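You operate a simulated robot arm through the tools that you are given. There is no shell and no other tool.

Carry out the task below with a simulated robot arm. There is one attempt and no reset: what you move stays moved.

## Task
Tip the strainer basket's stones into the waste bin and refit the basket.
Fine: shut the lid and swing the clamp bar back over it. Set down upright: strainer basket.

The check looks at the end state, three seconds after you hand in, the way a careful person would. Anything else that was tipped, shoved, dropped, spilled or broken makes it a failure. Lids that push on must go on centred and level and be pressed home; caps that screw on are set level and turned clockwise until they are tight.

## Robot
A 7-joint arm with a two-finger parallel gripper, fixed in place. Base frame: the origin is at the foot of the arm, x ahead of it, y to its left, z up; the work surface is at about z = 600. Lengths are in mm, angles in degrees, forces in N, time in s.
Its first joint turns from -166.0 to 166.0 degrees. Payload 4.4 kg.
Tool frame: the origin (TCP) lies between the finger pads and is the grasp point; the fingertips stand 23 mm ahead of it; z points along the fingers, y is the line along which they close. Largest opening 94 mm; finger width 38, thickness 10; the body of the gripper, 54 by 96 mm, starts 39 mm behind the TCP.
Orientation is that of the tool frame in the base frame, as [roll, pitch, yaw] about the fixed x, y, z axes, in that order (R = Rz(yaw) Ry(pitch) Rx(roll)). With the fingers straight down and closing along the base's y, the tool's x points along the base's -x, its y along +y and its z along -z.

## Interface
- The arm moves only by the tool drive_tool. Its argument "moves" is a list of rows, each a list of 7 numbers: the shift along the base's x, y, z in cm, then the turn, a rotation vector about the base's x, y, z in degrees, then the gripper command, from -1 (shut) to 1 (fully open), values between in proportion. In form: [[dx, dy, dz, rx, ry, rz, fingers], ...]. A call has 1 to 20 rows; each row is the pose to reach, as a shift and turn from the pose commanded when the call began. A row lasts 0.2 s, in which the tool goes at most 50 mm and 8.6 degrees; a call with a longer step from one row to the next is refused whole, and so is a gripper value outside its range. A pose out of reach is approached as far as the arm can. The call stops where the force on the tool passes 50 N (or 10 N more than at its start, if that is more) or the arm is blocked; 0.2 s more then pass. Each finger travels about 72 mm/s and halts on what it meets, pressing with about 44 N; the grip force reading is that of the motor and also rises with nothing between the fingers. The clock runs only during rows and for 0.2 s after the last one: add rows that repeat a pose to give the fingers time. The reply holds the time, the measured pose of the TCP, the force on the tool along the base axes, the opening and the grip force, in the units named above and with some noise, with the torque about the TCP (base axes, N m) and any sound that the robot's microphone picked up.
- Cameras (640 x 400 px; columns grow to the right, rows downward): "scene" is fixed at [221.2, 498.9, 1498.7]; the picture's right is [0.32, -0.95, 0.00], its down [-0.53, -0.18, -0.83] and it looks along [0.79, 0.27, -0.56] (base axes); focal length 214 px, centre (320, 200). "wrist" rides on the gripper at [86, 16, -74] in the tool frame; the picture's right is [-0.18, 0.98, 0.00], its down [-0.58, -0.11, -0.81] and it looks along [-0.79, -0.15, 0.59] (tool axes); focal length 243 px, centre (320, 200). There is no depth. A picture from a camera that has moved, and an enlarged one, comes with that camera's place and axes in the base frame and with its lens.
- snapshot(camera): a new picture of that camera. The clock stands still meanwhile.
- zoom(camera, box): a new picture of the part [left, top, right, bottom] of that camera's present view, enlarged. The clock stands still meanwhile.
- hand_in(): hands the job in; it is judged then, once.

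Places have to be worked out from the pictures, the camera data and where the tool is seen. Open the gripper and draw the arm clear of the work before you hand the job in, unless the task says otherwise.

The tools are called after "Emit:" by a JSON object that holds its "op" and its "data". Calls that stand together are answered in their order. drive_tool: Moves the arm, as the interface text tells. Its arguments: {"type":"object","properties":{"moves":{"type":"array"}},"required":["moves"]} The other tools are called the same way: snapshot (camera) takes a picture; zoom (camera, box) takes an enlarged picture of a part of a camera's view; hand_in () hands the job in.

At the start:

```text
clock: 0.0
position: [504.7, 473.5, 1328.4]
tool_rot: [179.9, 0.1, -180.0]
ft_force: [-0.2, -0.3, 0.5]
moment: [0.02, -0.03, -0.02]
width: 94.0
finger_force: 0.1
```

scene: 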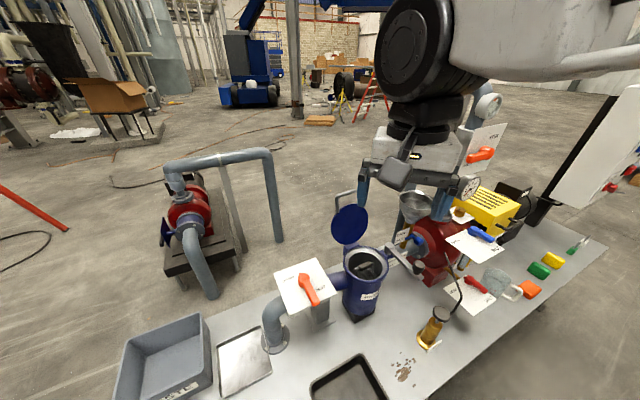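
wrist: 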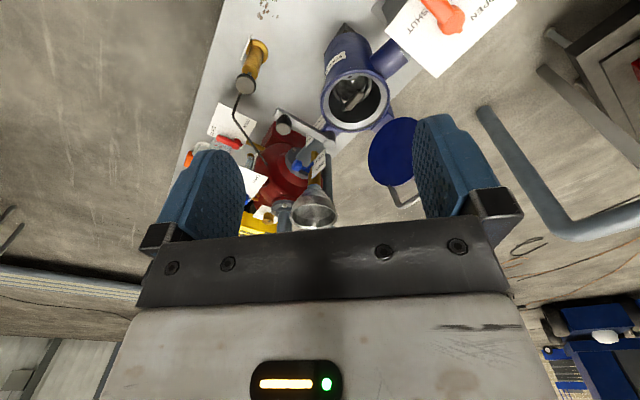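

I'll start by enlarging the scene around the strainer, bin and other objects to understand the layout.

Emit:
{"op": "zoom", "data": {"camera": "scene", "box": [300, 180, 460, 330]}}

Emit:
{"op": "zoom", "data": {"camera": "scene", "box": [100, 250, 420, 400]}}

Emit:
{"op": "zoom", "data": {"camera": "wrist", "box": [200, 0, 520, 240]}}

Emit:
{"op": "zoom", "data": {"camera": "scene", "box": [380, 140, 640, 360]}}

```text
2.67 times, centred on (380, 255) of scene
camera zoom: at [221.2, 498.9, 1498.7], right [0.32, -0.95, 0.0], down [-0.53, -0.18, -0.83], along [0.79, 0.27, -0.56], focal length 572 px, centre (160, 53)
```

zoom: 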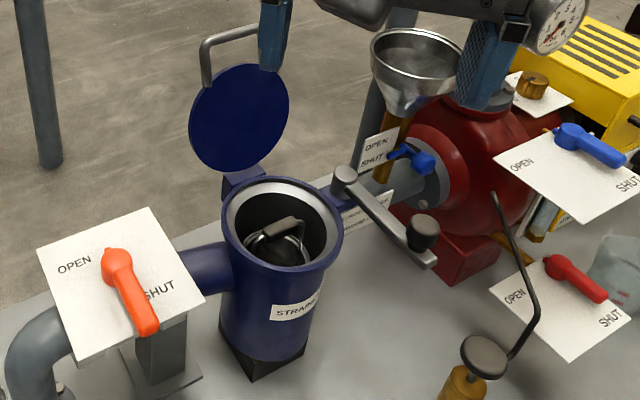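

```text
2.00 times, centred on (260, 325) of scene
camera zoom: at [221.2, 498.9, 1498.7], right [0.32, -0.95, 0.0], down [-0.53, -0.18, -0.83], along [0.79, 0.27, -0.56], focal length 429 px, centre (440, -50)
```

zoom: 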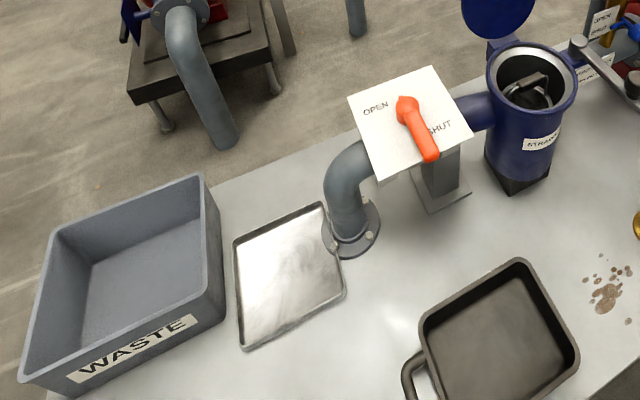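

```text
1.67 times, centred on (360, 120) of wrist
camera zoom: at [419.9, 489.4, 1401.5], right [0.18, 0.98, 0.0], down [0.58, -0.11, 0.81], along [0.79, -0.15, -0.59], focal length 404 px, centre (253, 333)
```

zoom: 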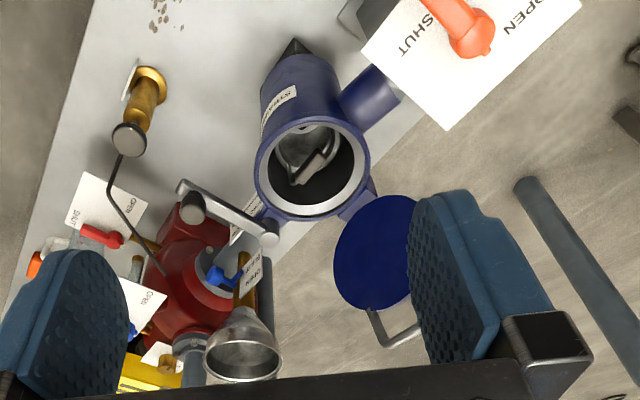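

```text
1.82 times, centred on (510, 250) of scene
camera zoom: at [221.2, 498.9, 1498.7], right [0.32, -0.95, 0.0], down [-0.53, -0.18, -0.83], along [0.79, 0.27, -0.56], focal length 390 px, centre (-26, 109)
```

zoom: 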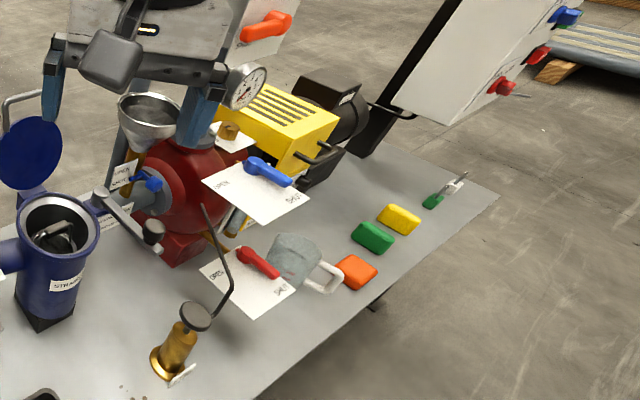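

The scene shows the strainer (rim at roughly (727, 510, 918)) with its basket inside, lid open and clamp bar swung aside; the waste bin is far left. I'll enlarge the bin and the strainer further before moving.

Emit:
{"op": "zoom", "data": {"camera": "scene", "box": [100, 300, 260, 400]}}

Emit:
{"op": "zoom", "data": {"camera": "scene", "box": [325, 190, 425, 290]}}

Emit:
{"op": "zoom", "data": {"camera": "wrist", "box": [300, 40, 440, 140]}}

```text
4.00 times, centred on (180, 350) of scene
camera zoom: at [221.2, 498.9, 1498.7], right [0.32, -0.95, 0.0], down [-0.53, -0.18, -0.83], along [0.79, 0.27, -0.56], focal length 858 px, centre (880, -400)
```

zoom: 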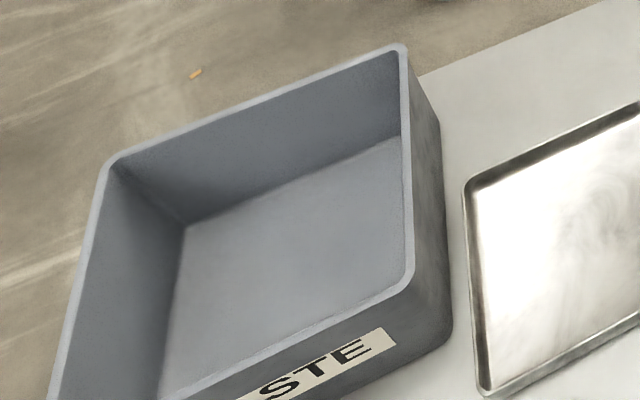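

```text
4.00 times, centred on (375, 240) of scene
camera zoom: at [221.2, 498.9, 1498.7], right [0.32, -0.95, 0.0], down [-0.53, -0.18, -0.83], along [0.79, 0.27, -0.56], focal length 858 px, centre (100, 40)
```

zoom: 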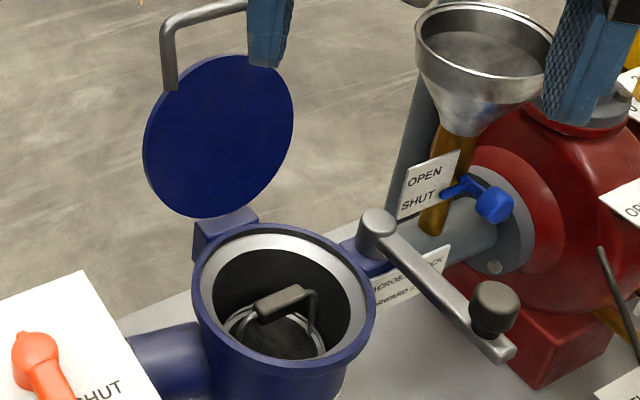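

```text
4.00 times, centred on (370, 90) of wrist
camera zoom: at [419.9, 489.4, 1401.5], right [0.18, 0.98, 0.0], down [0.58, -0.11, 0.81], along [0.79, -0.15, -0.59], focal length 970 px, centre (120, 640)
```

zoom: 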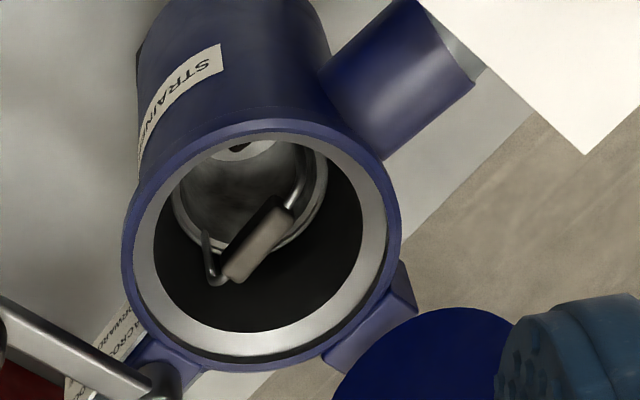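

There is an instruction card beside the clamp post worth reading, and the basket's bail handle sits just inside the rim. I'll tilt the wrist camera downward and shift slightly forward for a view from above.

Emit:
{"op": "drive_tool", "data": {"moves": [[2, 1, 1, 0, 8, 0, 1], [5, 2, 2, 0, 16, 0, 1], [8, 2, 3, 0, 24, 0, 1], [10, 2, 4, 0, 30, 0, 1], [10, 2, 4, 0, 30, 0, 1]]}}

Emit:
{"op": "snapshot", "data": {"camera": "wrist"}}

Emit:
{"op": "zoom", "data": {"camera": "scene", "box": [400, 220, 460, 280]}}

```text
clock: 1.2
position: [605.6, 493.6, 1367.5]
tool_rot: [-180.0, -30.1, -179.9]
ft_force: [0.2, 0.7, -0.1]
moment: [0.0, 0.0, 0.0]
width: 93.7
finger_force: 0.0
```

```text
taken
camera wrist: at [568.9, 509.8, 1474.2], right [0.16, 0.98, -0.09], down [0.91, -0.11, 0.41], along [0.39, -0.15, -0.91], focal length 243 px, centre (320, 200)
```

wrist: 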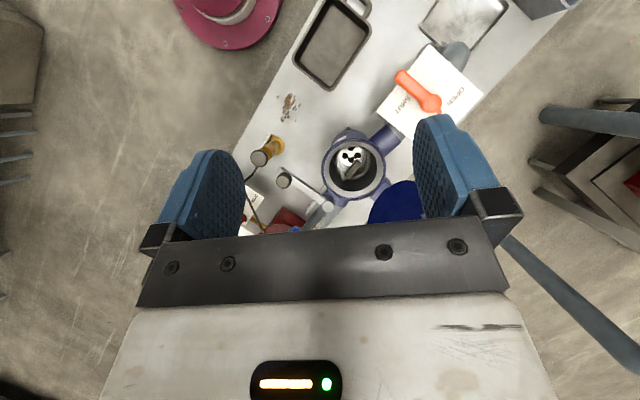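

```text
6.67 times, centred on (430, 250) of scene
camera zoom: at [221.2, 498.9, 1498.7], right [0.32, -0.95, 0.0], down [-0.53, -0.18, -0.83], along [0.79, 0.27, -0.56], focal length 1430 px, centre (-413, -133)
```

zoom: 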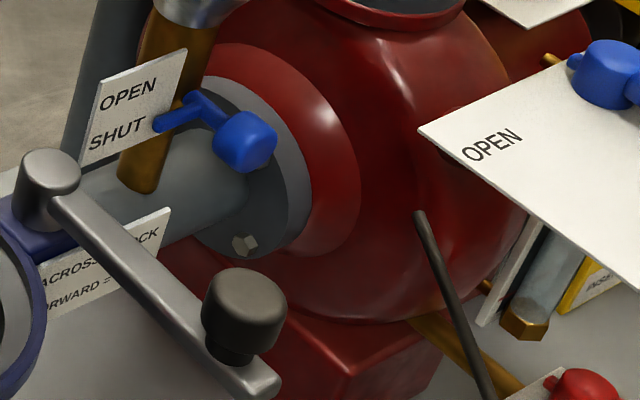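

The wrist view now looks almost straight down on the strainer. I'll enlarge the strainer, the bench left part, and the pump side.

Emit:
{"op": "zoom", "data": {"camera": "wrist", "box": [300, 110, 420, 230]}}

Emit:
{"op": "zoom", "data": {"camera": "wrist", "box": [240, 0, 580, 220]}}

Emit:
{"op": "zoom", "data": {"camera": "scene", "box": [330, 150, 430, 330]}}

```text
3.33 times, centred on (360, 170) of wrist
camera zoom: at [568.9, 509.8, 1474.2], right [0.16, 0.98, -0.09], down [0.91, -0.11, 0.41], along [0.39, -0.15, -0.91], focal length 809 px, centre (187, 300)
```

zoom: 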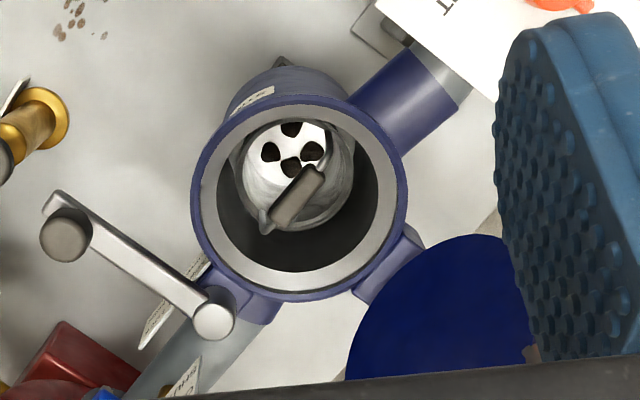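

```text
1.82 times, centred on (410, 110) of wrist
camera zoom: at [568.9, 509.8, 1474.2], right [0.16, 0.98, -0.09], down [0.91, -0.11, 0.41], along [0.39, -0.15, -0.91], focal length 441 px, centre (156, 364)
```

zoom: 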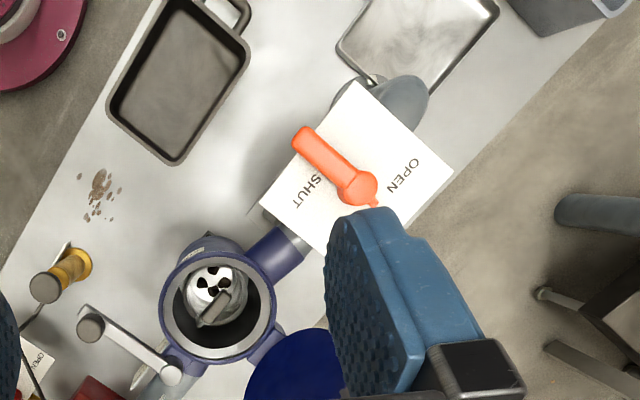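

```text
2.22 times, centred on (380, 240) of scene
camera zoom: at [221.2, 498.9, 1498.7], right [0.32, -0.95, 0.0], down [-0.53, -0.18, -0.83], along [0.79, 0.27, -0.56], focal length 477 px, centre (187, 111)
```

zoom: 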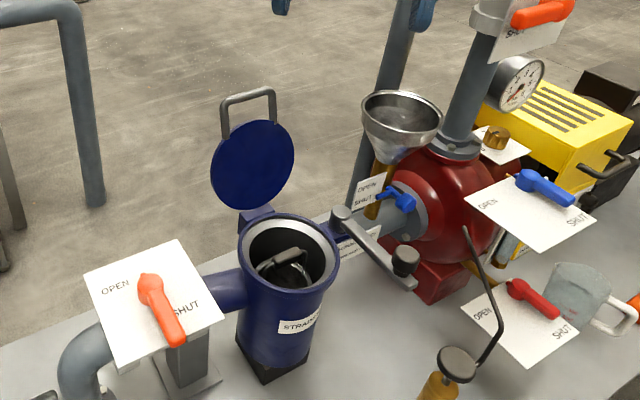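

Handle of the basket appears near the rim plane at about (748, 509, 885), running roughly along the bench direction (~120°). Next I'll swing the camera over toward the bin to locate it accurately.

Emit:
{"op": "drive_tool", "data": {"moves": [[-4, 2, 0, 0, 0, 6, 1], [-8, 4, 0, 0, 0, 12, 1], [-12, 6, 0, 0, 0, 18, 1], [-16, 8, 0, 0, 0, 24, 1], [-20, 10, 0, 0, 0, 30, 1], [-24, 12, 0, 0, 0, 36, 1], [-28, 14, 0, 0, 0, 42, 1], [-32, 15, 0, 0, 0, 48, 1], [-35, 16, 0, 0, 0, 50, 1], [-35, 16, 0, 0, 0, 50, 1]]}}

Emit:
{"op": "snapshot", "data": {"camera": "wrist"}}

Emit:
{"op": "snapshot", "data": {"camera": "scene"}}

```text
clock: 3.4
position: [254.8, 653.7, 1365.6]
tool_rot: [179.9, -29.9, -130.0]
ft_force: [-0.4, -0.3, -0.4]
moment: [0.0, 0.0, -0.04]
width: 94.0
finger_force: 0.0
```

```text
taken
camera wrist: at [219.0, 635.3, 1472.7], right [-0.65, 0.75, -0.09], down [0.67, 0.62, 0.41], along [0.36, 0.2, -0.91], focal length 243 px, centre (320, 200)
```

wrist: 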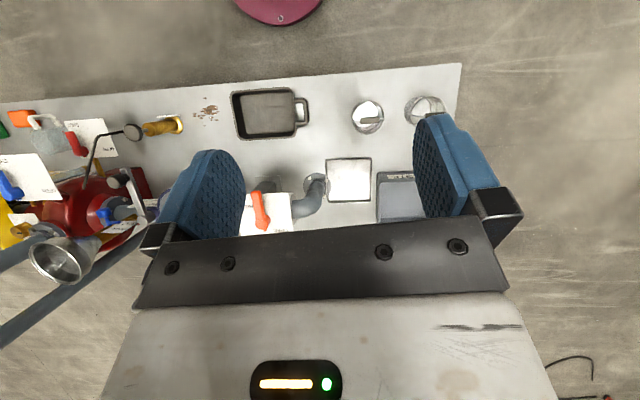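

```text
taken
```

scene: 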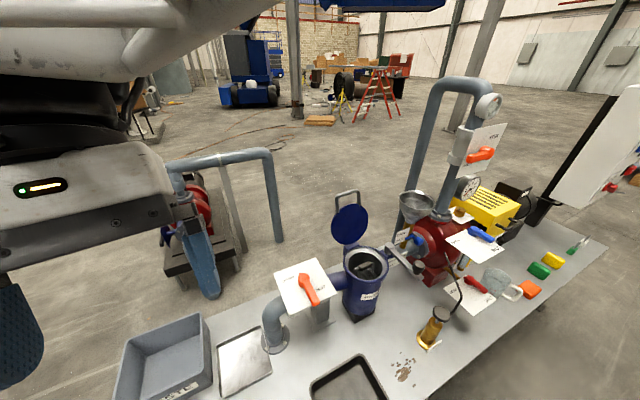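

Bench runs along ~135°, the bin's rim corners compute to about A(344,912), B(489,1058), C(329,1217), D(184,1071), z≈712. Next I'll untilt and go to a side view of the strainer (camera looking along the bench toward it) to see the lid, hinge and clamp bar.

Emit:
{"op": "drive_tool", "data": {"moves": [[4, 0, 0, 5.75, -4.82, 0, 1], [8, 0, 0, 11.5, -9.64, 0, 1], [12, 0, 0, 17.2, -14.5, 0, 1], [16, 0, 0, 22.98, -19.28, 0, 1], [16, 0, 0, 22.98, -19.28, 0, 1]]}}

Emit:
{"op": "drive_tool", "data": {"moves": [[1, 0.3, -1, 0, 0, -8, 1], [2.2, 0.6, -3, 0, 0, -16, 1], [3.4, 0.9, -6, 0, 0, -24, 1], [4.6, 1.2, -9, 0, 0, -32, 1], [5.8, 1.5, -12, 0, 0, -40, 1], [7, 1.8, -15, 0, 0, -48, 1], [8.2, 2.1, -18, 0, 0, -56, 1], [9.4, 2.4, -20, 0, 0, -64, 1], [10.6, 2.6, -22, 0, 0, -72, 1], [11.8, 2.8, -24, 0, 0, -80, 1], [13, 3, -25, 0, 0, -88, 1], [13.5, 3, -25, 0, 0, -95, 1], [13.5, 3, -25, 0, 0, -95, 1]]}}

Emit:
{"op": "snapshot", "data": {"camera": "wrist"}}

Emit:
{"op": "snapshot", "data": {"camera": "scene"}}

```text
clock: 4.6
position: [416.2, 652.9, 1366.0]
tool_rot: [180.0, 0.1, -130.0]
ft_force: [-0.3, 0.0, 0.4]
moment: [-0.03, 0.01, 0.01]
width: 93.9
finger_force: 0.1
```

```text
clock: 7.4
position: [549.1, 681.3, 1118.0]
tool_rot: [180.0, 0.0, 134.9]
ft_force: [0.4, -0.1, -0.1]
moment: [-0.01, 0.0, -0.01]
width: 94.3
finger_force: 0.1
```

```text
taken
camera wrist: at [501.2, 754.4, 1192.2], right [0.83, 0.56, 0.0], down [0.33, -0.49, 0.81], along [0.45, -0.67, -0.59], focal length 243 px, centre (320, 200)
```

wrist: 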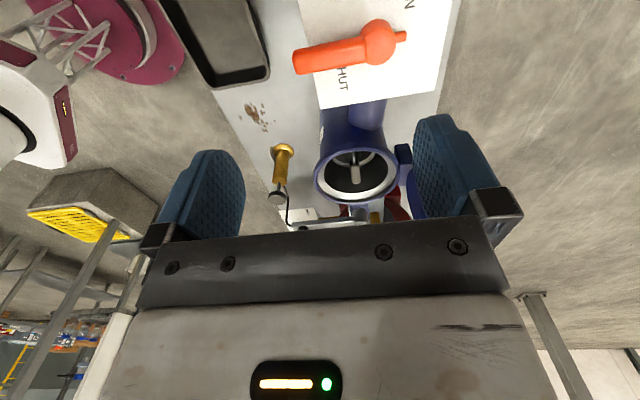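

```text
taken
```

scene: 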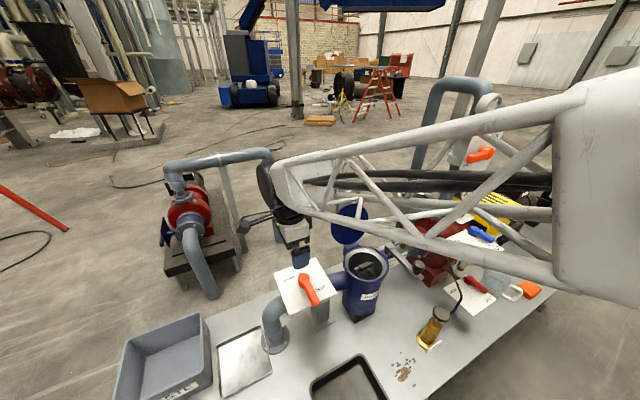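

The wrist view hides what is above; the lid is behind the gripper. I'll tilt the tool so that the camera looks more level and back off a little to see lid and clamp from the side.

Emit:
{"op": "drive_tool", "data": {"moves": [[-0.2, 3, 0, -5, -5, 0, 1], [-0.5, 6, 0, -10, -10, 0, 1], [-0.8, 9, 0, -14, -14, 0, 1], [-0.8, 9.2, 0, -17.7, -17.7, 0, 1], [-0.8, 9.2, 0, -17.7, -17.7, 0, 1]]}}

Emit:
{"op": "snapshot", "data": {"camera": "wrist"}}

```text
clock: 8.6
position: [541.8, 773.9, 1117.2]
tool_rot: [-179.9, 25.1, 135.0]
ft_force: [0.0, -0.3, 0.0]
moment: [-0.01, 0.0, -0.01]
width: 93.9
finger_force: 0.1
```

```text
taken
camera wrist: at [476.4, 863.3, 1147.6], right [0.81, 0.58, 0.08], down [0.05, -0.21, 0.98], along [0.58, -0.79, -0.2], focal length 243 px, centre (320, 200)
```

wrist: 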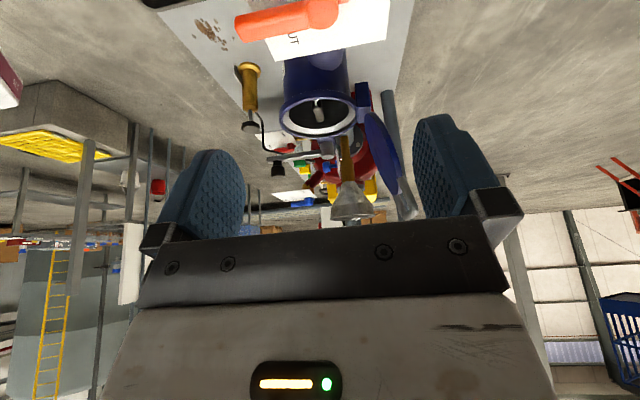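

Emit:
{"op": "zoom", "data": {"camera": "wrist", "box": [230, 40, 430, 230]}}

Emit:
{"op": "zoom", "data": {"camera": "wrist", "box": [280, 80, 400, 160]}}

```text
2.11 times, centred on (330, 135) of wrist
camera zoom: at [476.4, 863.3, 1147.6], right [0.81, 0.58, 0.08], down [0.05, -0.21, 0.98], along [0.58, -0.79, -0.2], focal length 511 px, centre (299, 337)
```

zoom: 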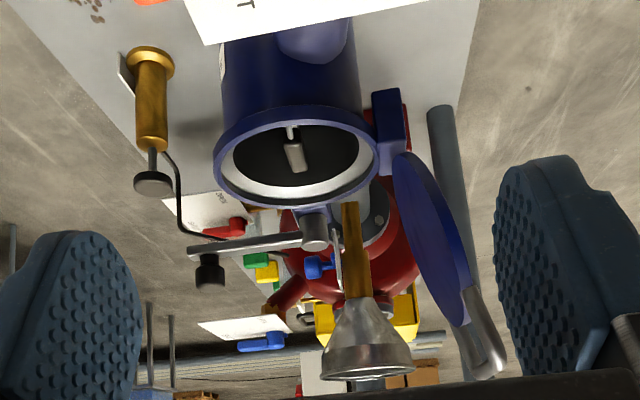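

```text
5.00 times, centred on (340, 120) of wrist
camera zoom: at [476.4, 863.3, 1147.6], right [0.81, 0.58, 0.08], down [0.05, -0.21, 0.98], along [0.58, -0.79, -0.2], focal length 1213 px, centre (220, 600)
```

zoom: 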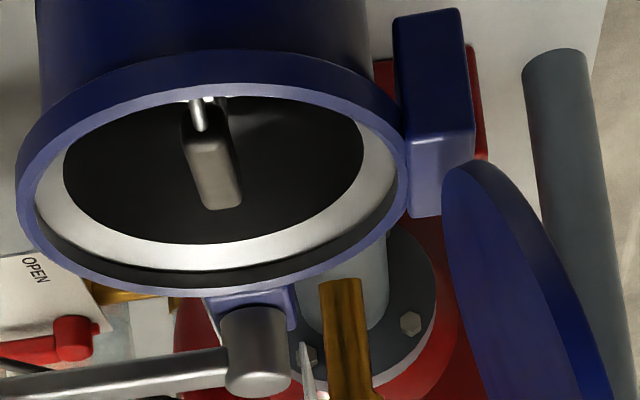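

The lid stands tilted back ~20° past vertical with a loop handle at its free edge; the bar's knob points forward, as the card says. Before grasping, I'll dry‑run the pour pose over the bin with the empty gripper to verify reach: first untilt and move toward the bin.

Emit:
{"op": "drive_tool", "data": {"moves": [[-3, 3, 0, 5, 5, 0, 1], [-6, 6, 0, 10, 10, 0, 1], [-9, 9, 0, 14, 14, 0, 1], [-12, 12, 0, 17.7, 17.7, 0, 1], [-12, 12, 0, 17.7, 17.7, 0, 1]]}}

Emit:
{"op": "drive_tool", "data": {"moves": [[-3, 2.5, -2, 0, 0, 7, 1], [-6, 5, -4, 0, 0, 14, 1], [-9, 7.5, -6, 0, 0, 21, 1], [-11, 9.8, -8, 0, 0, 27.5, 1], [-11, 9.8, -8, 0, 0, 27.5, 1], [-11, 9.8, -8, 0, 0, 27.5, 1]]}}

```text
clock: 9.8
position: [420.9, 896.5, 1121.0]
tool_rot: [-180.0, -0.1, 135.0]
ft_force: [-0.3, -0.9, -0.5]
moment: [-0.01, 0.0, 0.01]
width: 93.8
finger_force: 0.1
```

```text
clock: 11.2
position: [311.2, 995.5, 1038.8]
tool_rot: [180.0, 0.0, 162.4]
ft_force: [-0.2, 0.5, -0.4]
moment: [-0.01, -0.01, 0.0]
width: 94.1
finger_force: 0.1
```

Tool-down reach at the bin is fine (r≈1043). Now I pitch the tool outward about the axis across (dry run) to see whether ~125° tilt is achievable here.

Emit:
{"op": "drive_tool", "data": {"moves": [[0, 0, 0, 7.6, -2.4, 0, 1], [0, 0, 0, 15.3, -4.8, 0, 1], [0, 0, 0, 22.9, -7.2, 0, 1], [0, 0, 0, 30.5, -9.6, 0, 1], [0, 0, 0, 38.1, -12, 0, 1], [0, 0, 0, 45.8, -14.4, 0, 1], [0, 0, 0, 53.4, -16.8, 0, 1], [0, 0, 0, 61, -19.2, 0, 1], [0, 0, 0, 68.7, -21.6, 0, 1], [0, 0, 0, 76.3, -24.1, 0, 1], [0, 0, 0, 83.9, -26.5, 0, 1], [0, 0, 0, 91.6, -28.9, 0, 1], [0, 0, 0, 99.2, -31.3, 0, 1], [0, 0, 0, 106.8, -33.7, 0, 1], [0, 0, 0, 114.4, -36.1, 0, 1], [0, 0, 0, 119.2, -37.6, 0, 1], [0, 0, 0, 119.2, -37.6, 0, 1]]}}

Emit:
{"op": "snapshot", "data": {"camera": "scene"}}

Emit:
{"op": "snapshot", "data": {"camera": "wrist"}}

```text
clock: 14.8
position: [313.0, 994.3, 1036.3]
tool_rot: [55.0, 0.0, 162.5]
ft_force: [0.2, -0.4, 0.0]
moment: [-0.01, 0.02, 0.0]
width: 94.3
finger_force: 0.1
out of reach, approached as far as the arm can: row 10
```

```text
taken
```

scene: 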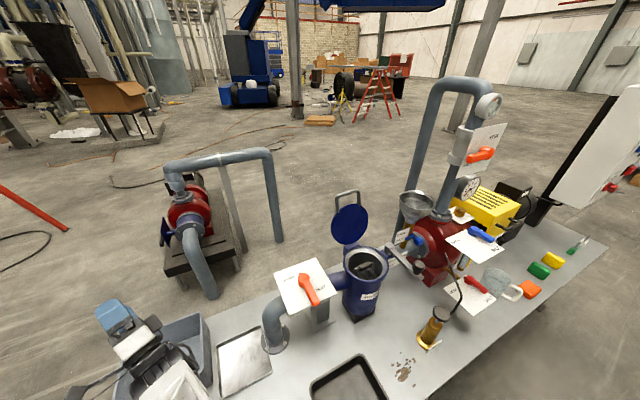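

```text
taken
camera wrist: at [209.8, 952.2, 1007.2], right [0.01, -0.59, 0.8], down [0.37, -0.74, -0.55], along [0.93, 0.3, 0.22], focal length 243 px, centre (320, 200)
```

wrist: 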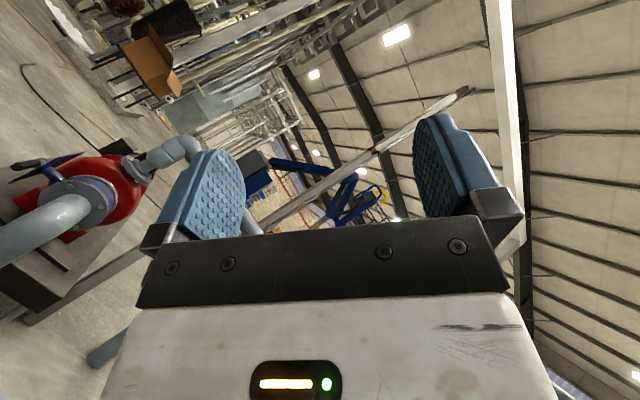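

The 125° tilt is reachable. I'll check the clearance in an enlarged scene view before lowering.

Emit:
{"op": "zoom", "data": {"camera": "scene", "box": [60, 270, 260, 400]}}

```text
3.08 times, centred on (160, 335) of scene
camera zoom: at [221.2, 498.9, 1498.7], right [0.32, -0.95, 0.0], down [-0.53, -0.18, -0.83], along [0.79, 0.27, -0.56], focal length 660 px, centre (812, -215)
```

zoom: 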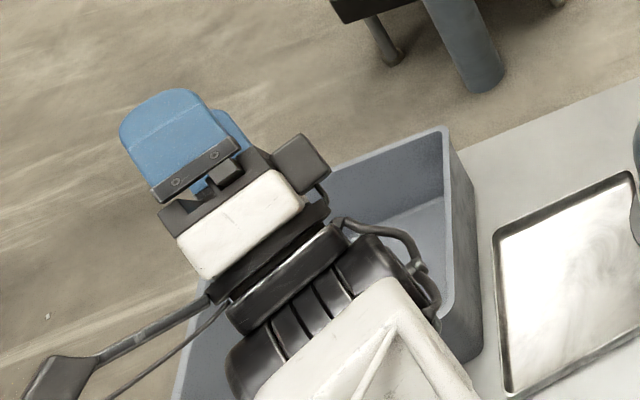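

The tilt works with good clearance. Because stones will leave the basket drifting back toward the arm, I want the TCP at about r≈1120 over the bin, so I test that pose, a bit lower.

Emit:
{"op": "drive_tool", "data": {"moves": [[0.8, 2.5, -2, 0, 0, 0, 1], [1.6, 5, -4, 0, 0, 0, 1], [2.4, 7.4, -7, 0, 0, 0, 1], [2.4, 7.4, -7, 0, 0, 0, 1], [2.4, 7.4, -7, 0, 0, 0, 1]]}}

Emit:
{"op": "zoom", "data": {"camera": "scene", "box": [60, 270, 260, 400]}}

```text
clock: 16.0
position: [337.4, 1068.6, 965.5]
tool_rot: [55.0, -0.1, 162.4]
ft_force: [-0.2, -1.2, 0.5]
moment: [-0.01, 0.02, -0.02]
width: 94.1
finger_force: 0.0
```

```text
3.08 times, centred on (160, 335) of scene
camera zoom: at [221.2, 498.9, 1498.7], right [0.32, -0.95, 0.0], down [-0.53, -0.18, -0.83], along [0.79, 0.27, -0.56], focal length 660 px, centre (812, -215)
```

zoom: 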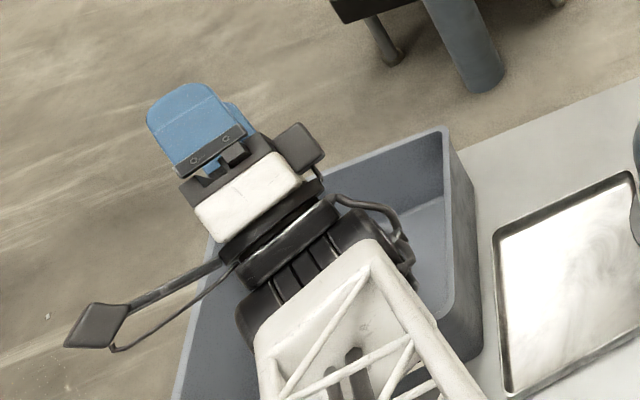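

Pose is good over the bin centre. I test another 25° of tilt so the stones will surely slide out.

Emit:
{"op": "drive_tool", "data": {"moves": [[0, 0, 0, 7.6, -2.4, 0, 1], [0, 0, 0, 15.3, -4.8, 0, 1], [0, 0, 0, 23.8, -7.5, 0, 1], [0, 0, 0, 23.8, -7.5, 0, 1], [0, 0, 0, 23.8, -7.5, 0, 1]]}}

Emit:
{"op": "zoom", "data": {"camera": "scene", "box": [60, 270, 260, 400]}}

```text
refused: row 3 steps farther than a row can; nothing moved
```

```text
3.08 times, centred on (160, 335) of scene
camera zoom: at [221.2, 498.9, 1498.7], right [0.32, -0.95, 0.0], down [-0.53, -0.18, -0.83], along [0.79, 0.27, -0.56], focal length 660 px, centre (812, -215)
```

zoom: 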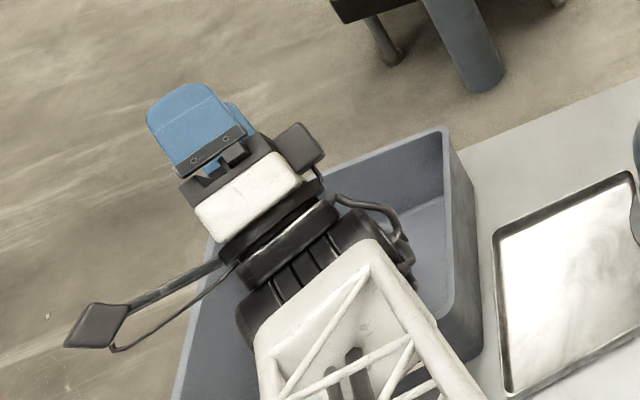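

The last step exceeded 8.6°, so I split the tilt into smaller rows.

Emit:
{"op": "drive_tool", "data": {"moves": [[0, 0, 0, 7.6, -2.4, 0, 1], [0, 0, 0, 15.3, -4.8, 0, 1], [0, 0, 0, 22.9, -7.2, 0, 1], [0, 0, 0, 22.9, -7.2, 0, 1], [0, 0, 0, 22.9, -7.2, 0, 1]]}}

Emit:
{"op": "zoom", "data": {"camera": "scene", "box": [60, 270, 260, 400]}}

```text
clock: 17.2
position: [336.6, 1067.8, 966.3]
tool_rot: [31.0, 0.0, 162.5]
ft_force: [-0.6, 0.3, -0.2]
moment: [-0.02, 0.0, -0.01]
width: 94.0
finger_force: 0.0
```

```text
3.08 times, centred on (160, 335) of scene
camera zoom: at [221.2, 498.9, 1498.7], right [0.32, -0.95, 0.0], down [-0.53, -0.18, -0.83], along [0.79, 0.27, -0.56], focal length 660 px, centre (812, -215)
```

zoom: 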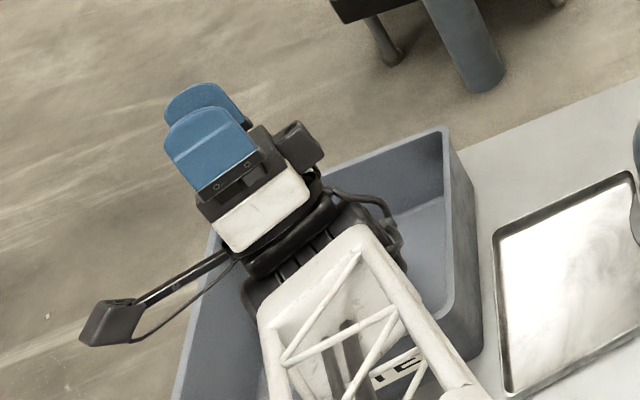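

The pour pose is confirmed up to ~149° tilt. Now I reverse the tilt and return toward the strainer to localise the basket handle.

Emit:
{"op": "drive_tool", "data": {"moves": [[0, 0, 1, -7.9, 2.49, 0, 1], [0, 0, 2, -15.8, 4.98, 0, 1], [0, 0, 3, -23.7, 7.47, 0, 1], [0, 0, 4, -31.6, 9.96, 0, 1], [0, 0, 5, -39.5, 12.45, 0, 1], [0, 0, 6, -47.4, 14.94, 0, 1], [0, 0, 7, -55.3, 17.43, 0, 1], [0, -1, 8, -63.2, 19.92, 0, 1], [0, -2, 9, -71.1, 22.41, 0, 1], [0, -3, 10, -79, 24.9, 0, 1], [0, -4, 11, -86.9, 27.39, 0, 1], [0, -5, 12, -94.8, 29.88, 0, 1], [0, -6, 13, -102.7, 32.37, 0, 1], [0, -7, 14, -110.6, 34.86, 0, 1], [0, -8, 15, -118.5, 37.35, 0, 1], [0, -9, 16, -126.4, 39.84, 0, 1], [0, -10, 17, -134.3, 42.33, 0, 1], [0, -10, 17, -142.1, 44.8, 0, 1], [0, -10, 17, -142.1, 44.8, 0, 1]]}}

Emit:
{"op": "snapshot", "data": {"camera": "wrist"}}

```text
clock: 21.2
position: [336.3, 966.0, 1137.3]
tool_rot: [-179.9, 0.0, 162.5]
ft_force: [0.5, 0.4, 1.0]
moment: [0.0, 0.01, 0.04]
width: 94.0
finger_force: 0.0
```

```text
taken
camera wrist: at [259.6, 1008.0, 1211.3], right [0.47, 0.88, 0.0], down [0.52, -0.28, 0.81], along [0.71, -0.38, -0.59], focal length 243 px, centre (320, 200)
```

wrist: 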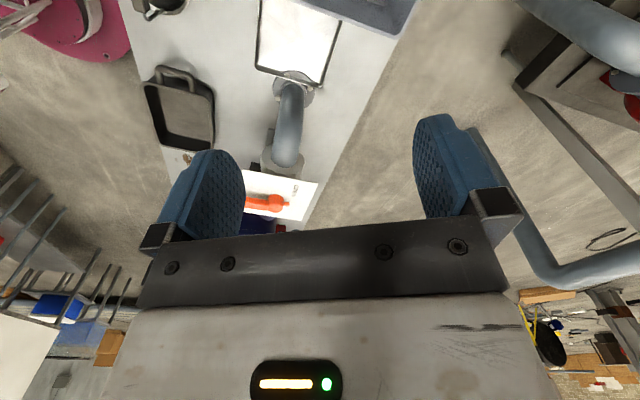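

Now I move along the bench to above the strainer with the gripper's closing axis across the handle (yaw 135°), staying at z≈1050 and clear of the lid.

Emit:
{"op": "drive_tool", "data": {"moves": [[3, -3.5, -0.5, 0, 0, -2.5, 1], [6, -7, -1, 0, 0, -5, 1], [9, -10.5, -1.5, 0, 0, -7.5, 1], [12, -14, -2, 0, 0, -10, 1], [15, -17.5, -2.5, 0, 0, -12.5, 1], [18, -21, -3, 0, 0, -15, 1], [21, -24.5, -3.5, 0, 0, -17.5, 1], [24, -28, -4, 0, 0, -20, 1], [27, -31.5, -5, 0, 0, -22.5, 1], [30, -34.5, -6, 0, 0, -25, 1], [33, -37.5, -7, 0, 0, -27.5, 1], [36, -40.5, -8, 0, 0, -27.5, 1], [39, -43.5, -8.5, 0, 0, -27.5, 1], [41.1, -45.7, -8.7, 0, 0, -27.5, 1], [41.1, -45.7, -8.7, 0, 0, -27.5, 1]]}}

Emit:
{"op": "snapshot", "data": {"camera": "wrist"}}

Emit:
{"op": "zoom", "data": {"camera": "scene", "box": [290, 100, 450, 340]}}

```text
clock: 24.4
position: [746.5, 510.1, 1049.7]
tool_rot: [-180.0, 0.0, 135.0]
ft_force: [-0.1, 0.5, -0.2]
moment: [-0.01, 0.0, 0.01]
width: 94.2
finger_force: 0.2
```

```text
taken
camera wrist: at [697.4, 583.1, 1123.9], right [0.83, 0.56, 0.0], down [0.33, -0.49, 0.81], along [0.46, -0.67, -0.59], focal length 243 px, centre (320, 200)
```

wrist: 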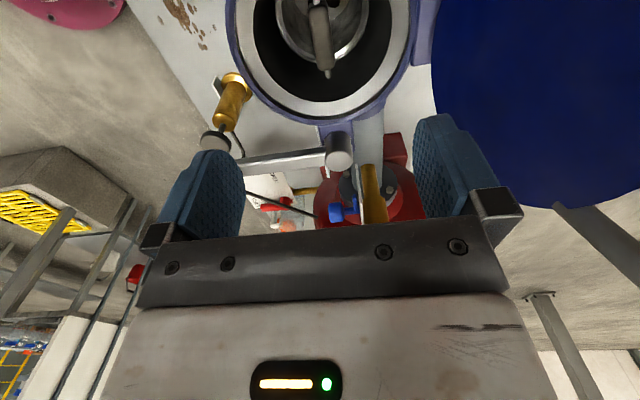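

```text
1.67 times, centred on (370, 220) of scene
camera zoom: at [221.2, 498.9, 1498.7], right [0.32, -0.95, 0.0], down [-0.53, -0.18, -0.83], along [0.79, 0.27, -0.56], focal length 358 px, centre (237, 167)
```

zoom: 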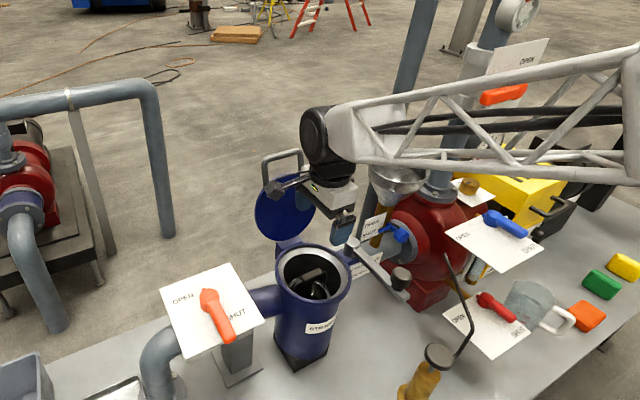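

The handle now projects at column ≈321, right on the tool axis, consistent with my estimate. I enlarge to check the bar's direction, width and bail.

Emit:
{"op": "zoom", "data": {"camera": "wrist", "box": [220, 0, 420, 125]}}

Emit:
{"op": "zoom", "data": {"camera": "scene", "box": [330, 170, 430, 280]}}

```text
3.20 times, centred on (320, 62) of wrist
camera zoom: at [697.4, 583.1, 1123.9], right [0.83, 0.56, 0.0], down [0.33, -0.49, 0.81], along [0.46, -0.67, -0.59], focal length 776 px, centre (320, 640)
```

zoom: 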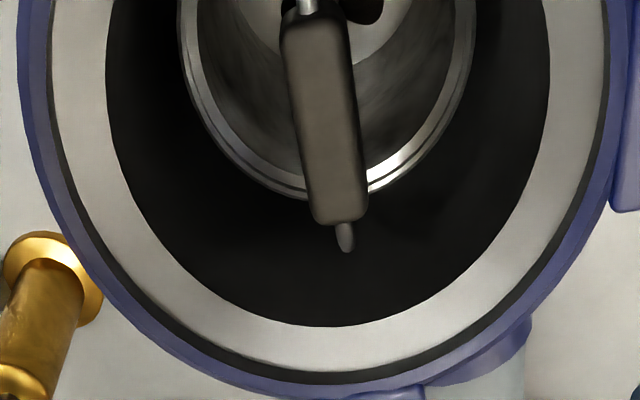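

```text
3.64 times, centred on (380, 225) of scene
camera zoom: at [221.2, 498.9, 1498.7], right [0.32, -0.95, 0.0], down [-0.53, -0.18, -0.83], along [0.79, 0.27, -0.56], focal length 780 px, centre (102, 109)
```

zoom: 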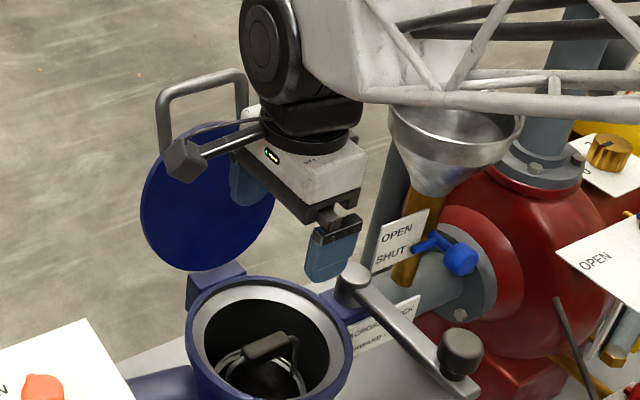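

Bar is aligned with the tool's x axis within a degree and centred within ~1.5 mm. I narrow the fingers to ~45 mm (to fit inside the 121 mm opening) and come down to z≈960 to re-measure the handle height.

Emit:
{"op": "drive_tool", "data": {"moves": [[0.1, 0.1, -2, 0, 0, 0, -0.05], [0.1, 0.1, -4, 0, 0, 0, -0.05], [0.1, 0.1, -6, 0, 0, 0, -0.05], [0.1, 0.1, -8, 0, 0, 0, -0.05], [0.1, 0.1, -9, 0, 0, 0, -0.05], [0.1, 0.1, -9, 0, 0, 0, -0.05]]}}

Emit:
{"op": "snapshot", "data": {"camera": "wrist"}}

Emit:
{"op": "zoom", "data": {"camera": "scene", "box": [330, 170, 430, 280]}}

```text
clock: 25.8
position: [748.1, 510.6, 959.0]
tool_rot: [-180.0, 0.0, 135.0]
ft_force: [-0.5, 0.3, 0.5]
moment: [0.0, 0.03, 0.0]
width: 44.5
finger_force: 0.1
```

```text
taken
camera wrist: at [699.7, 584.2, 1034.0], right [0.83, 0.56, 0.0], down [0.33, -0.49, 0.81], along [0.46, -0.67, -0.59], focal length 243 px, centre (320, 200)
```

wrist: 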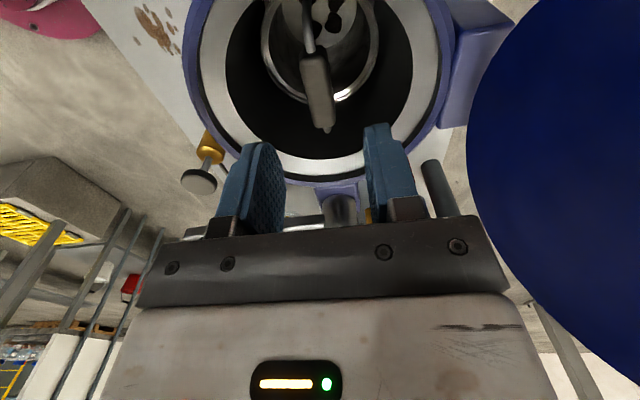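

```text
3.64 times, centred on (380, 225) of scene
camera zoom: at [221.2, 498.9, 1498.7], right [0.32, -0.95, 0.0], down [-0.53, -0.18, -0.83], along [0.79, 0.27, -0.56], focal length 780 px, centre (102, 109)
```

zoom: 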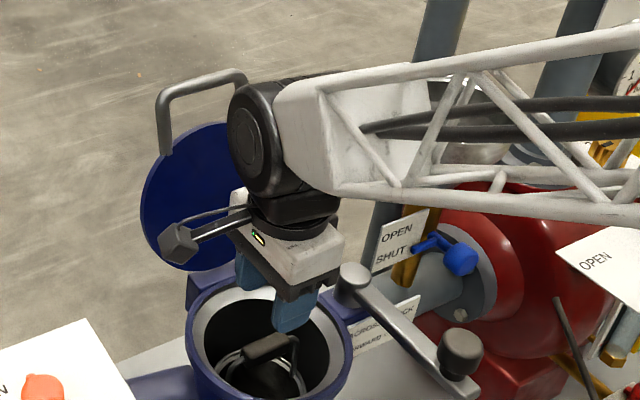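

I enlarge the wrist view to measure the bar's end points.

Emit:
{"op": "zoom", "data": {"camera": "wrist", "box": [240, 20, 400, 150]}}

```text
3.08 times, centred on (320, 85) of wrist
camera zoom: at [699.7, 584.2, 1034.0], right [0.83, 0.56, 0.0], down [0.33, -0.49, 0.81], along [0.46, -0.67, -0.59], focal length 746 px, centre (320, 554)
```

zoom: 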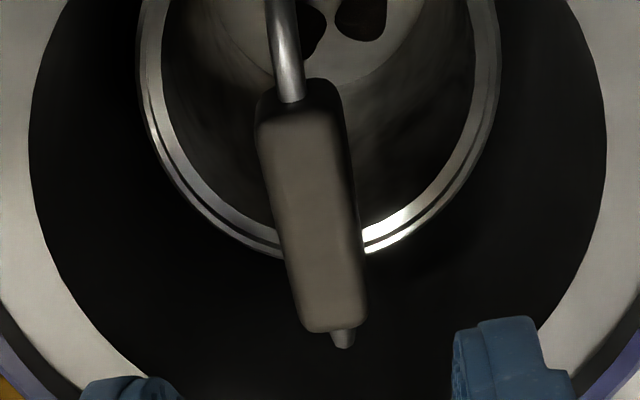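

Triangulating: bar top at z≈880, centre about 3 mm toward −e1 and 1 mm off, length ≈52 mm. I correct laterally and descend to TCP z≈875.

Emit:
{"op": "drive_tool", "data": {"moves": [[0.15, -0.33, -2, 0, 0, 0, -0.05], [0.15, -0.33, -4, 0, 0, 0, -0.05], [0.15, -0.33, -6, 0, 0, 0, -0.05], [0.15, -0.33, -7.5, 0, 0, 0, -0.05], [0.15, -0.33, -8.4, 0, 0, 0, -0.05], [0.15, -0.33, -8.4, 0, 0, 0, -0.05]]}}

Emit:
{"op": "snapshot", "data": {"camera": "wrist"}}

Emit:
{"op": "zoom", "data": {"camera": "scene", "box": [330, 170, 430, 280]}}

```text
clock: 27.2
position: [750.6, 508.7, 876.6]
tool_rot: [180.0, 0.1, 135.1]
ft_force: [-0.5, -0.2, -0.1]
moment: [0.01, -0.02, -0.01]
width: 44.9
finger_force: 0.1
```

```text
taken
camera wrist: at [701.3, 580.6, 950.1], right [0.83, 0.56, 0.0], down [0.33, -0.49, 0.81], along [0.46, -0.67, -0.59], focal length 243 px, centre (320, 200)
```

wrist: 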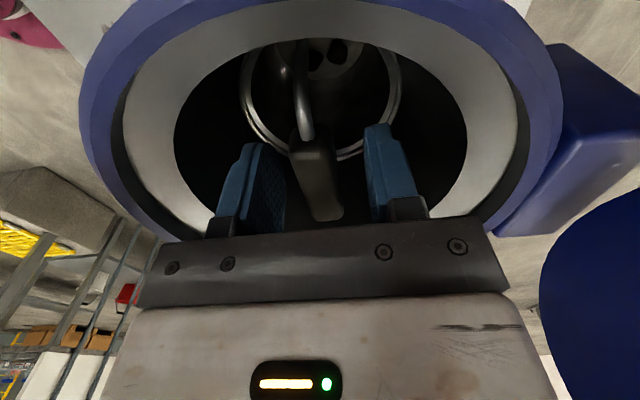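

```text
3.64 times, centred on (380, 225) of scene
camera zoom: at [221.2, 498.9, 1498.7], right [0.32, -0.95, 0.0], down [-0.53, -0.18, -0.83], along [0.79, 0.27, -0.56], focal length 780 px, centre (102, 109)
```

zoom: 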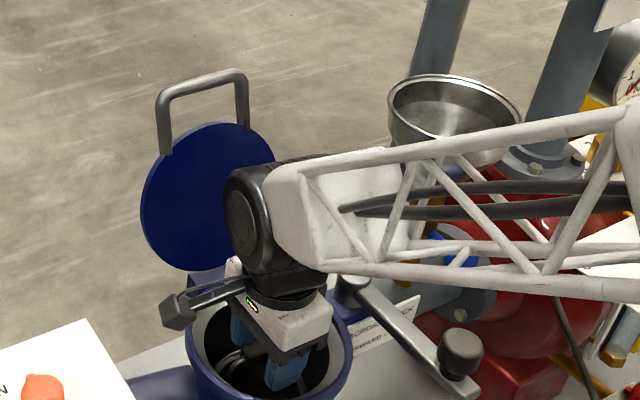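

The bar lies between the fingers with no contact. I close the gripper.

Emit:
{"op": "drive_tool", "data": {"moves": [[0, 0, 0, 0, 0, 0, -0.5], [0, 0, 0, 0, 0, 0, -1], [0, 0, 0, 0, 0, 0, -1], [0, 0, 0, 0, 0, 0, -1]]}}

Emit:
{"op": "zoom", "data": {"camera": "wrist", "box": [180, 20, 460, 220]}}

```text
clock: 28.2
position: [749.9, 508.9, 876.5]
tool_rot: [180.0, 0.0, 135.0]
ft_force: [0.1, -0.6, -0.6]
moment: [-0.01, -0.02, -0.02]
width: 17.7
finger_force: 43.8
```

```text
2.00 times, centred on (320, 120) of wrist
camera zoom: at [701.3, 580.6, 950.0], right [0.83, 0.56, 0.0], down [0.33, -0.49, 0.81], along [0.46, -0.67, -0.59], focal length 485 px, centre (320, 360)
```

zoom: 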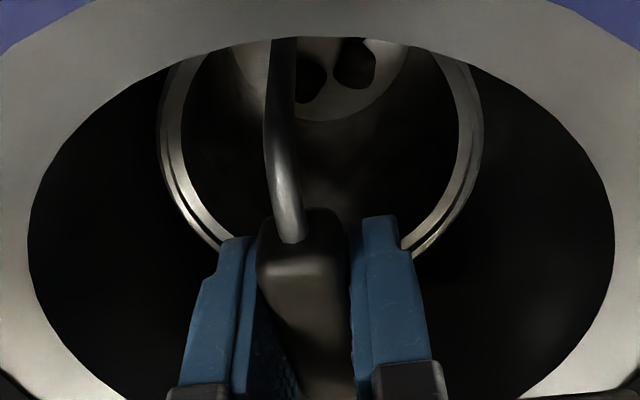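

Gripped: width 17.7 mm, force 44 N. I lift slowly a few centimetres and read the load.

Emit:
{"op": "drive_tool", "data": {"moves": [[0, 0, 0.5, 0, 0, 0, -1], [0, 0, 1.5, 0, 0, 0, -1], [0, 0, 3, 0, 0, 0, -1], [0, 0, 4, 0, 0, 0, -1], [0, 0, 4, 0, 0, 0, -1]]}}

Emit:
{"op": "snapshot", "data": {"camera": "wrist"}}

Emit:
{"op": "zoom", "data": {"camera": "scene", "box": [330, 170, 430, 280]}}

```text
clock: 29.4
position: [749.7, 507.0, 916.1]
tool_rot: [-179.9, -0.1, 135.0]
ft_force: [0.5, 0.1, -2.1]
moment: [-0.02, 0.0, 0.01]
width: 17.9
finger_force: 44.0
```

```text
taken
camera wrist: at [700.7, 579.9, 990.7], right [0.83, 0.56, 0.0], down [0.33, -0.49, 0.81], along [0.46, -0.67, -0.59], focal length 243 px, centre (320, 200)
```

wrist: 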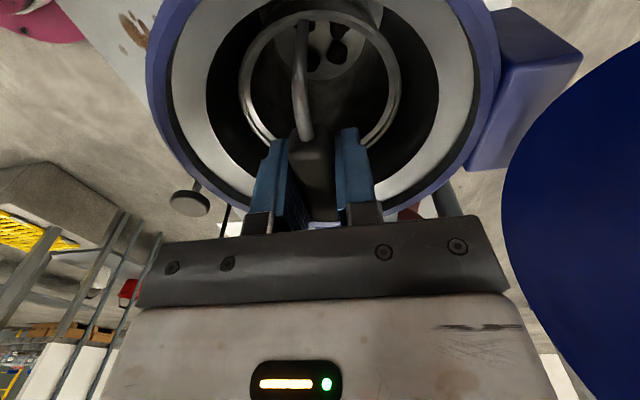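

```text
3.64 times, centred on (380, 225) of scene
camera zoom: at [221.2, 498.9, 1498.7], right [0.32, -0.95, 0.0], down [-0.53, -0.18, -0.83], along [0.79, 0.27, -0.56], focal length 780 px, centre (102, 109)
```

zoom: 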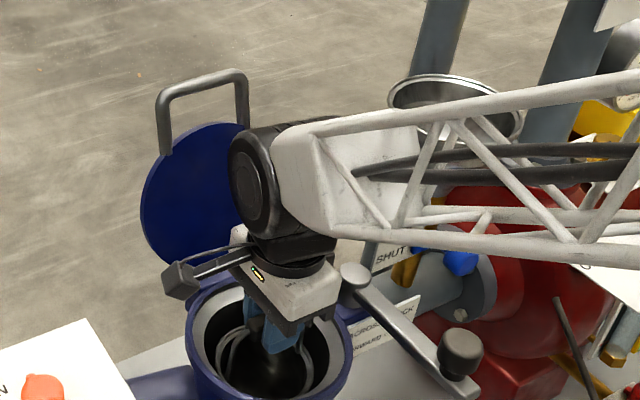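

Load is only about 2 N, so the grip easily holds. I lift straight up to z≈1150 and look at the basket.

Emit:
{"op": "drive_tool", "data": {"moves": [[0, 0, 2, 0, 0, 0, -1], [0, 0, 4, 0, 0, 0, -1], [0, 0, 6, 0, 0, 0, -1], [0, 0, 8, 0, 0, 0, -1], [0, 0, 10, 0, 0, 0, -1], [0, 0, 12.5, 0, 0, 0, -1], [0, 0, 15, 0, 0, 0, -1], [0, 0, 17.5, 0, 0, 0, -1], [0, 0, 20, 0, 0, 0, -1], [0, 0, 22, 0, 0, 0, -1], [0, 0, 23.5, 0, 0, 0, -1], [0, 0, 23.5, 0, 0, 0, -1]]}}

Emit:
{"op": "snapshot", "data": {"camera": "wrist"}}

Emit:
{"op": "zoom", "data": {"camera": "scene", "box": [320, 130, 440, 280]}}

```text
clock: 32.0
position: [750.8, 507.7, 1152.1]
tool_rot: [180.0, -0.1, 135.0]
ft_force: [-0.1, -0.6, -1.8]
moment: [0.0, 0.0, 0.02]
width: 17.7
finger_force: 43.8
```

```text
taken
camera wrist: at [701.4, 580.7, 1226.1], right [0.83, 0.56, 0.0], down [0.33, -0.49, 0.81], along [0.46, -0.67, -0.59], focal length 243 px, centre (320, 200)
```

wrist: 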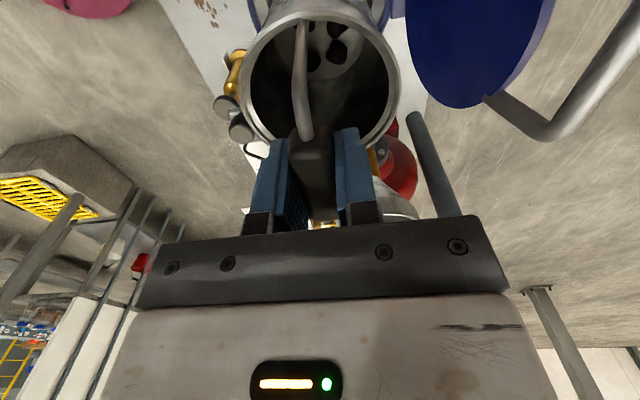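

```text
2.67 times, centred on (380, 205) of scene
camera zoom: at [221.2, 498.9, 1498.7], right [0.32, -0.95, 0.0], down [-0.53, -0.18, -0.83], along [0.79, 0.27, -0.56], focal length 572 px, centre (160, 187)
```

zoom: 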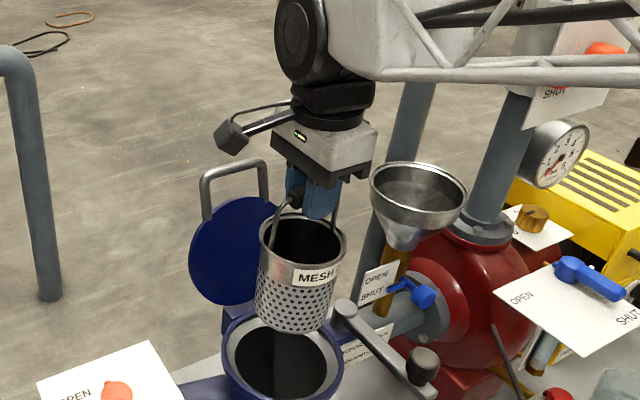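

The perforated basket (Ø≈96 mm, rim ≈56 mm below the grip, bottom ≈175 mm below) hangs upright and clear of the rim. I carry it at constant height along the bench to the bin side.

Emit:
{"op": "drive_tool", "data": {"moves": [[-1, 1, 0, 0, 0, 0.5, -1], [-3, 3.2, 0, 0, 0, 2, -1], [-5.5, 6, 0, 0, 0, 3.5, -1], [-8.5, 9.2, 0, 0, 0, 5.5, -1], [-11.5, 12.5, 0, 0, 0, 7.5, -1], [-14.5, 15.8, 0, 0, 0, 9.5, -1], [-17.5, 19.1, 0, 0, 0, 11.5, -1], [-20.5, 22.4, 0, 0, 0, 13.5, -1], [-23.5, 25.7, 0, 0, 0, 15.5, -1], [-26.5, 29, 0, 0, 0, 17.5, -1], [-29.5, 32.3, 0, 0, 0, 19.5, -1], [-32.5, 35.6, 0, 0, 0, 21.5, -1], [-35.5, 38.9, 0, 0, 0, 23.5, -1], [-38, 41.8, 0, 0, 0, 25.5, -1], [-40, 44, 0, 0, 0, 27, -1], [-41.4, 45.8, 0, 0, 0, 27.5, -1], [-41.4, 45.8, 0, 0, 0, 27.5, -1]]}}

Emit:
{"op": "snapshot", "data": {"camera": "wrist"}}

Emit:
{"op": "snapshot", "data": {"camera": "scene"}}

```text
clock: 35.6
position: [336.7, 966.3, 1151.0]
tool_rot: [179.9, 0.0, 162.5]
ft_force: [0.7, -0.7, -2.1]
moment: [-0.04, -0.01, -0.01]
width: 17.6
finger_force: 43.9
```

```text
taken
camera wrist: at [259.8, 1007.3, 1224.6], right [0.47, 0.88, 0.0], down [0.52, -0.28, 0.81], along [0.71, -0.38, -0.59], focal length 243 px, centre (320, 200)
```

wrist: 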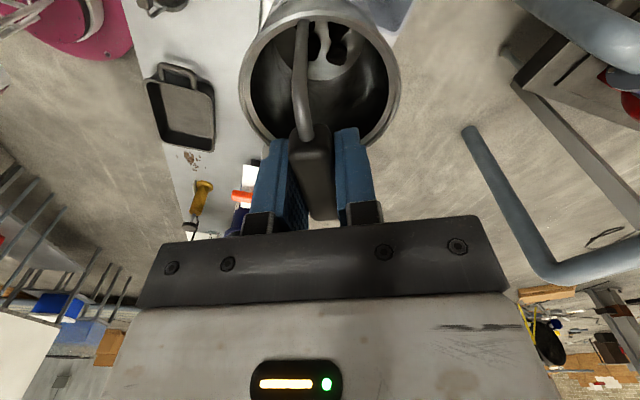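

```text
taken
```

scene: 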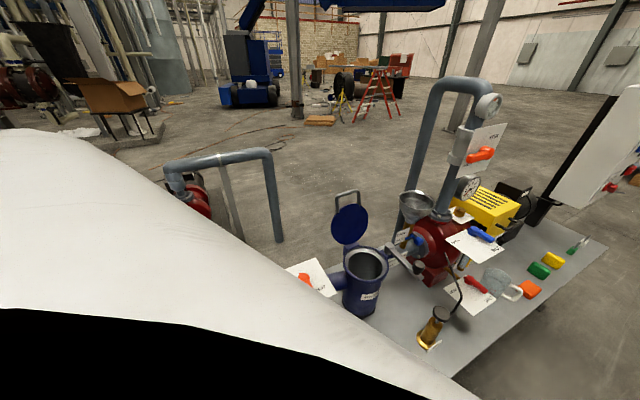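

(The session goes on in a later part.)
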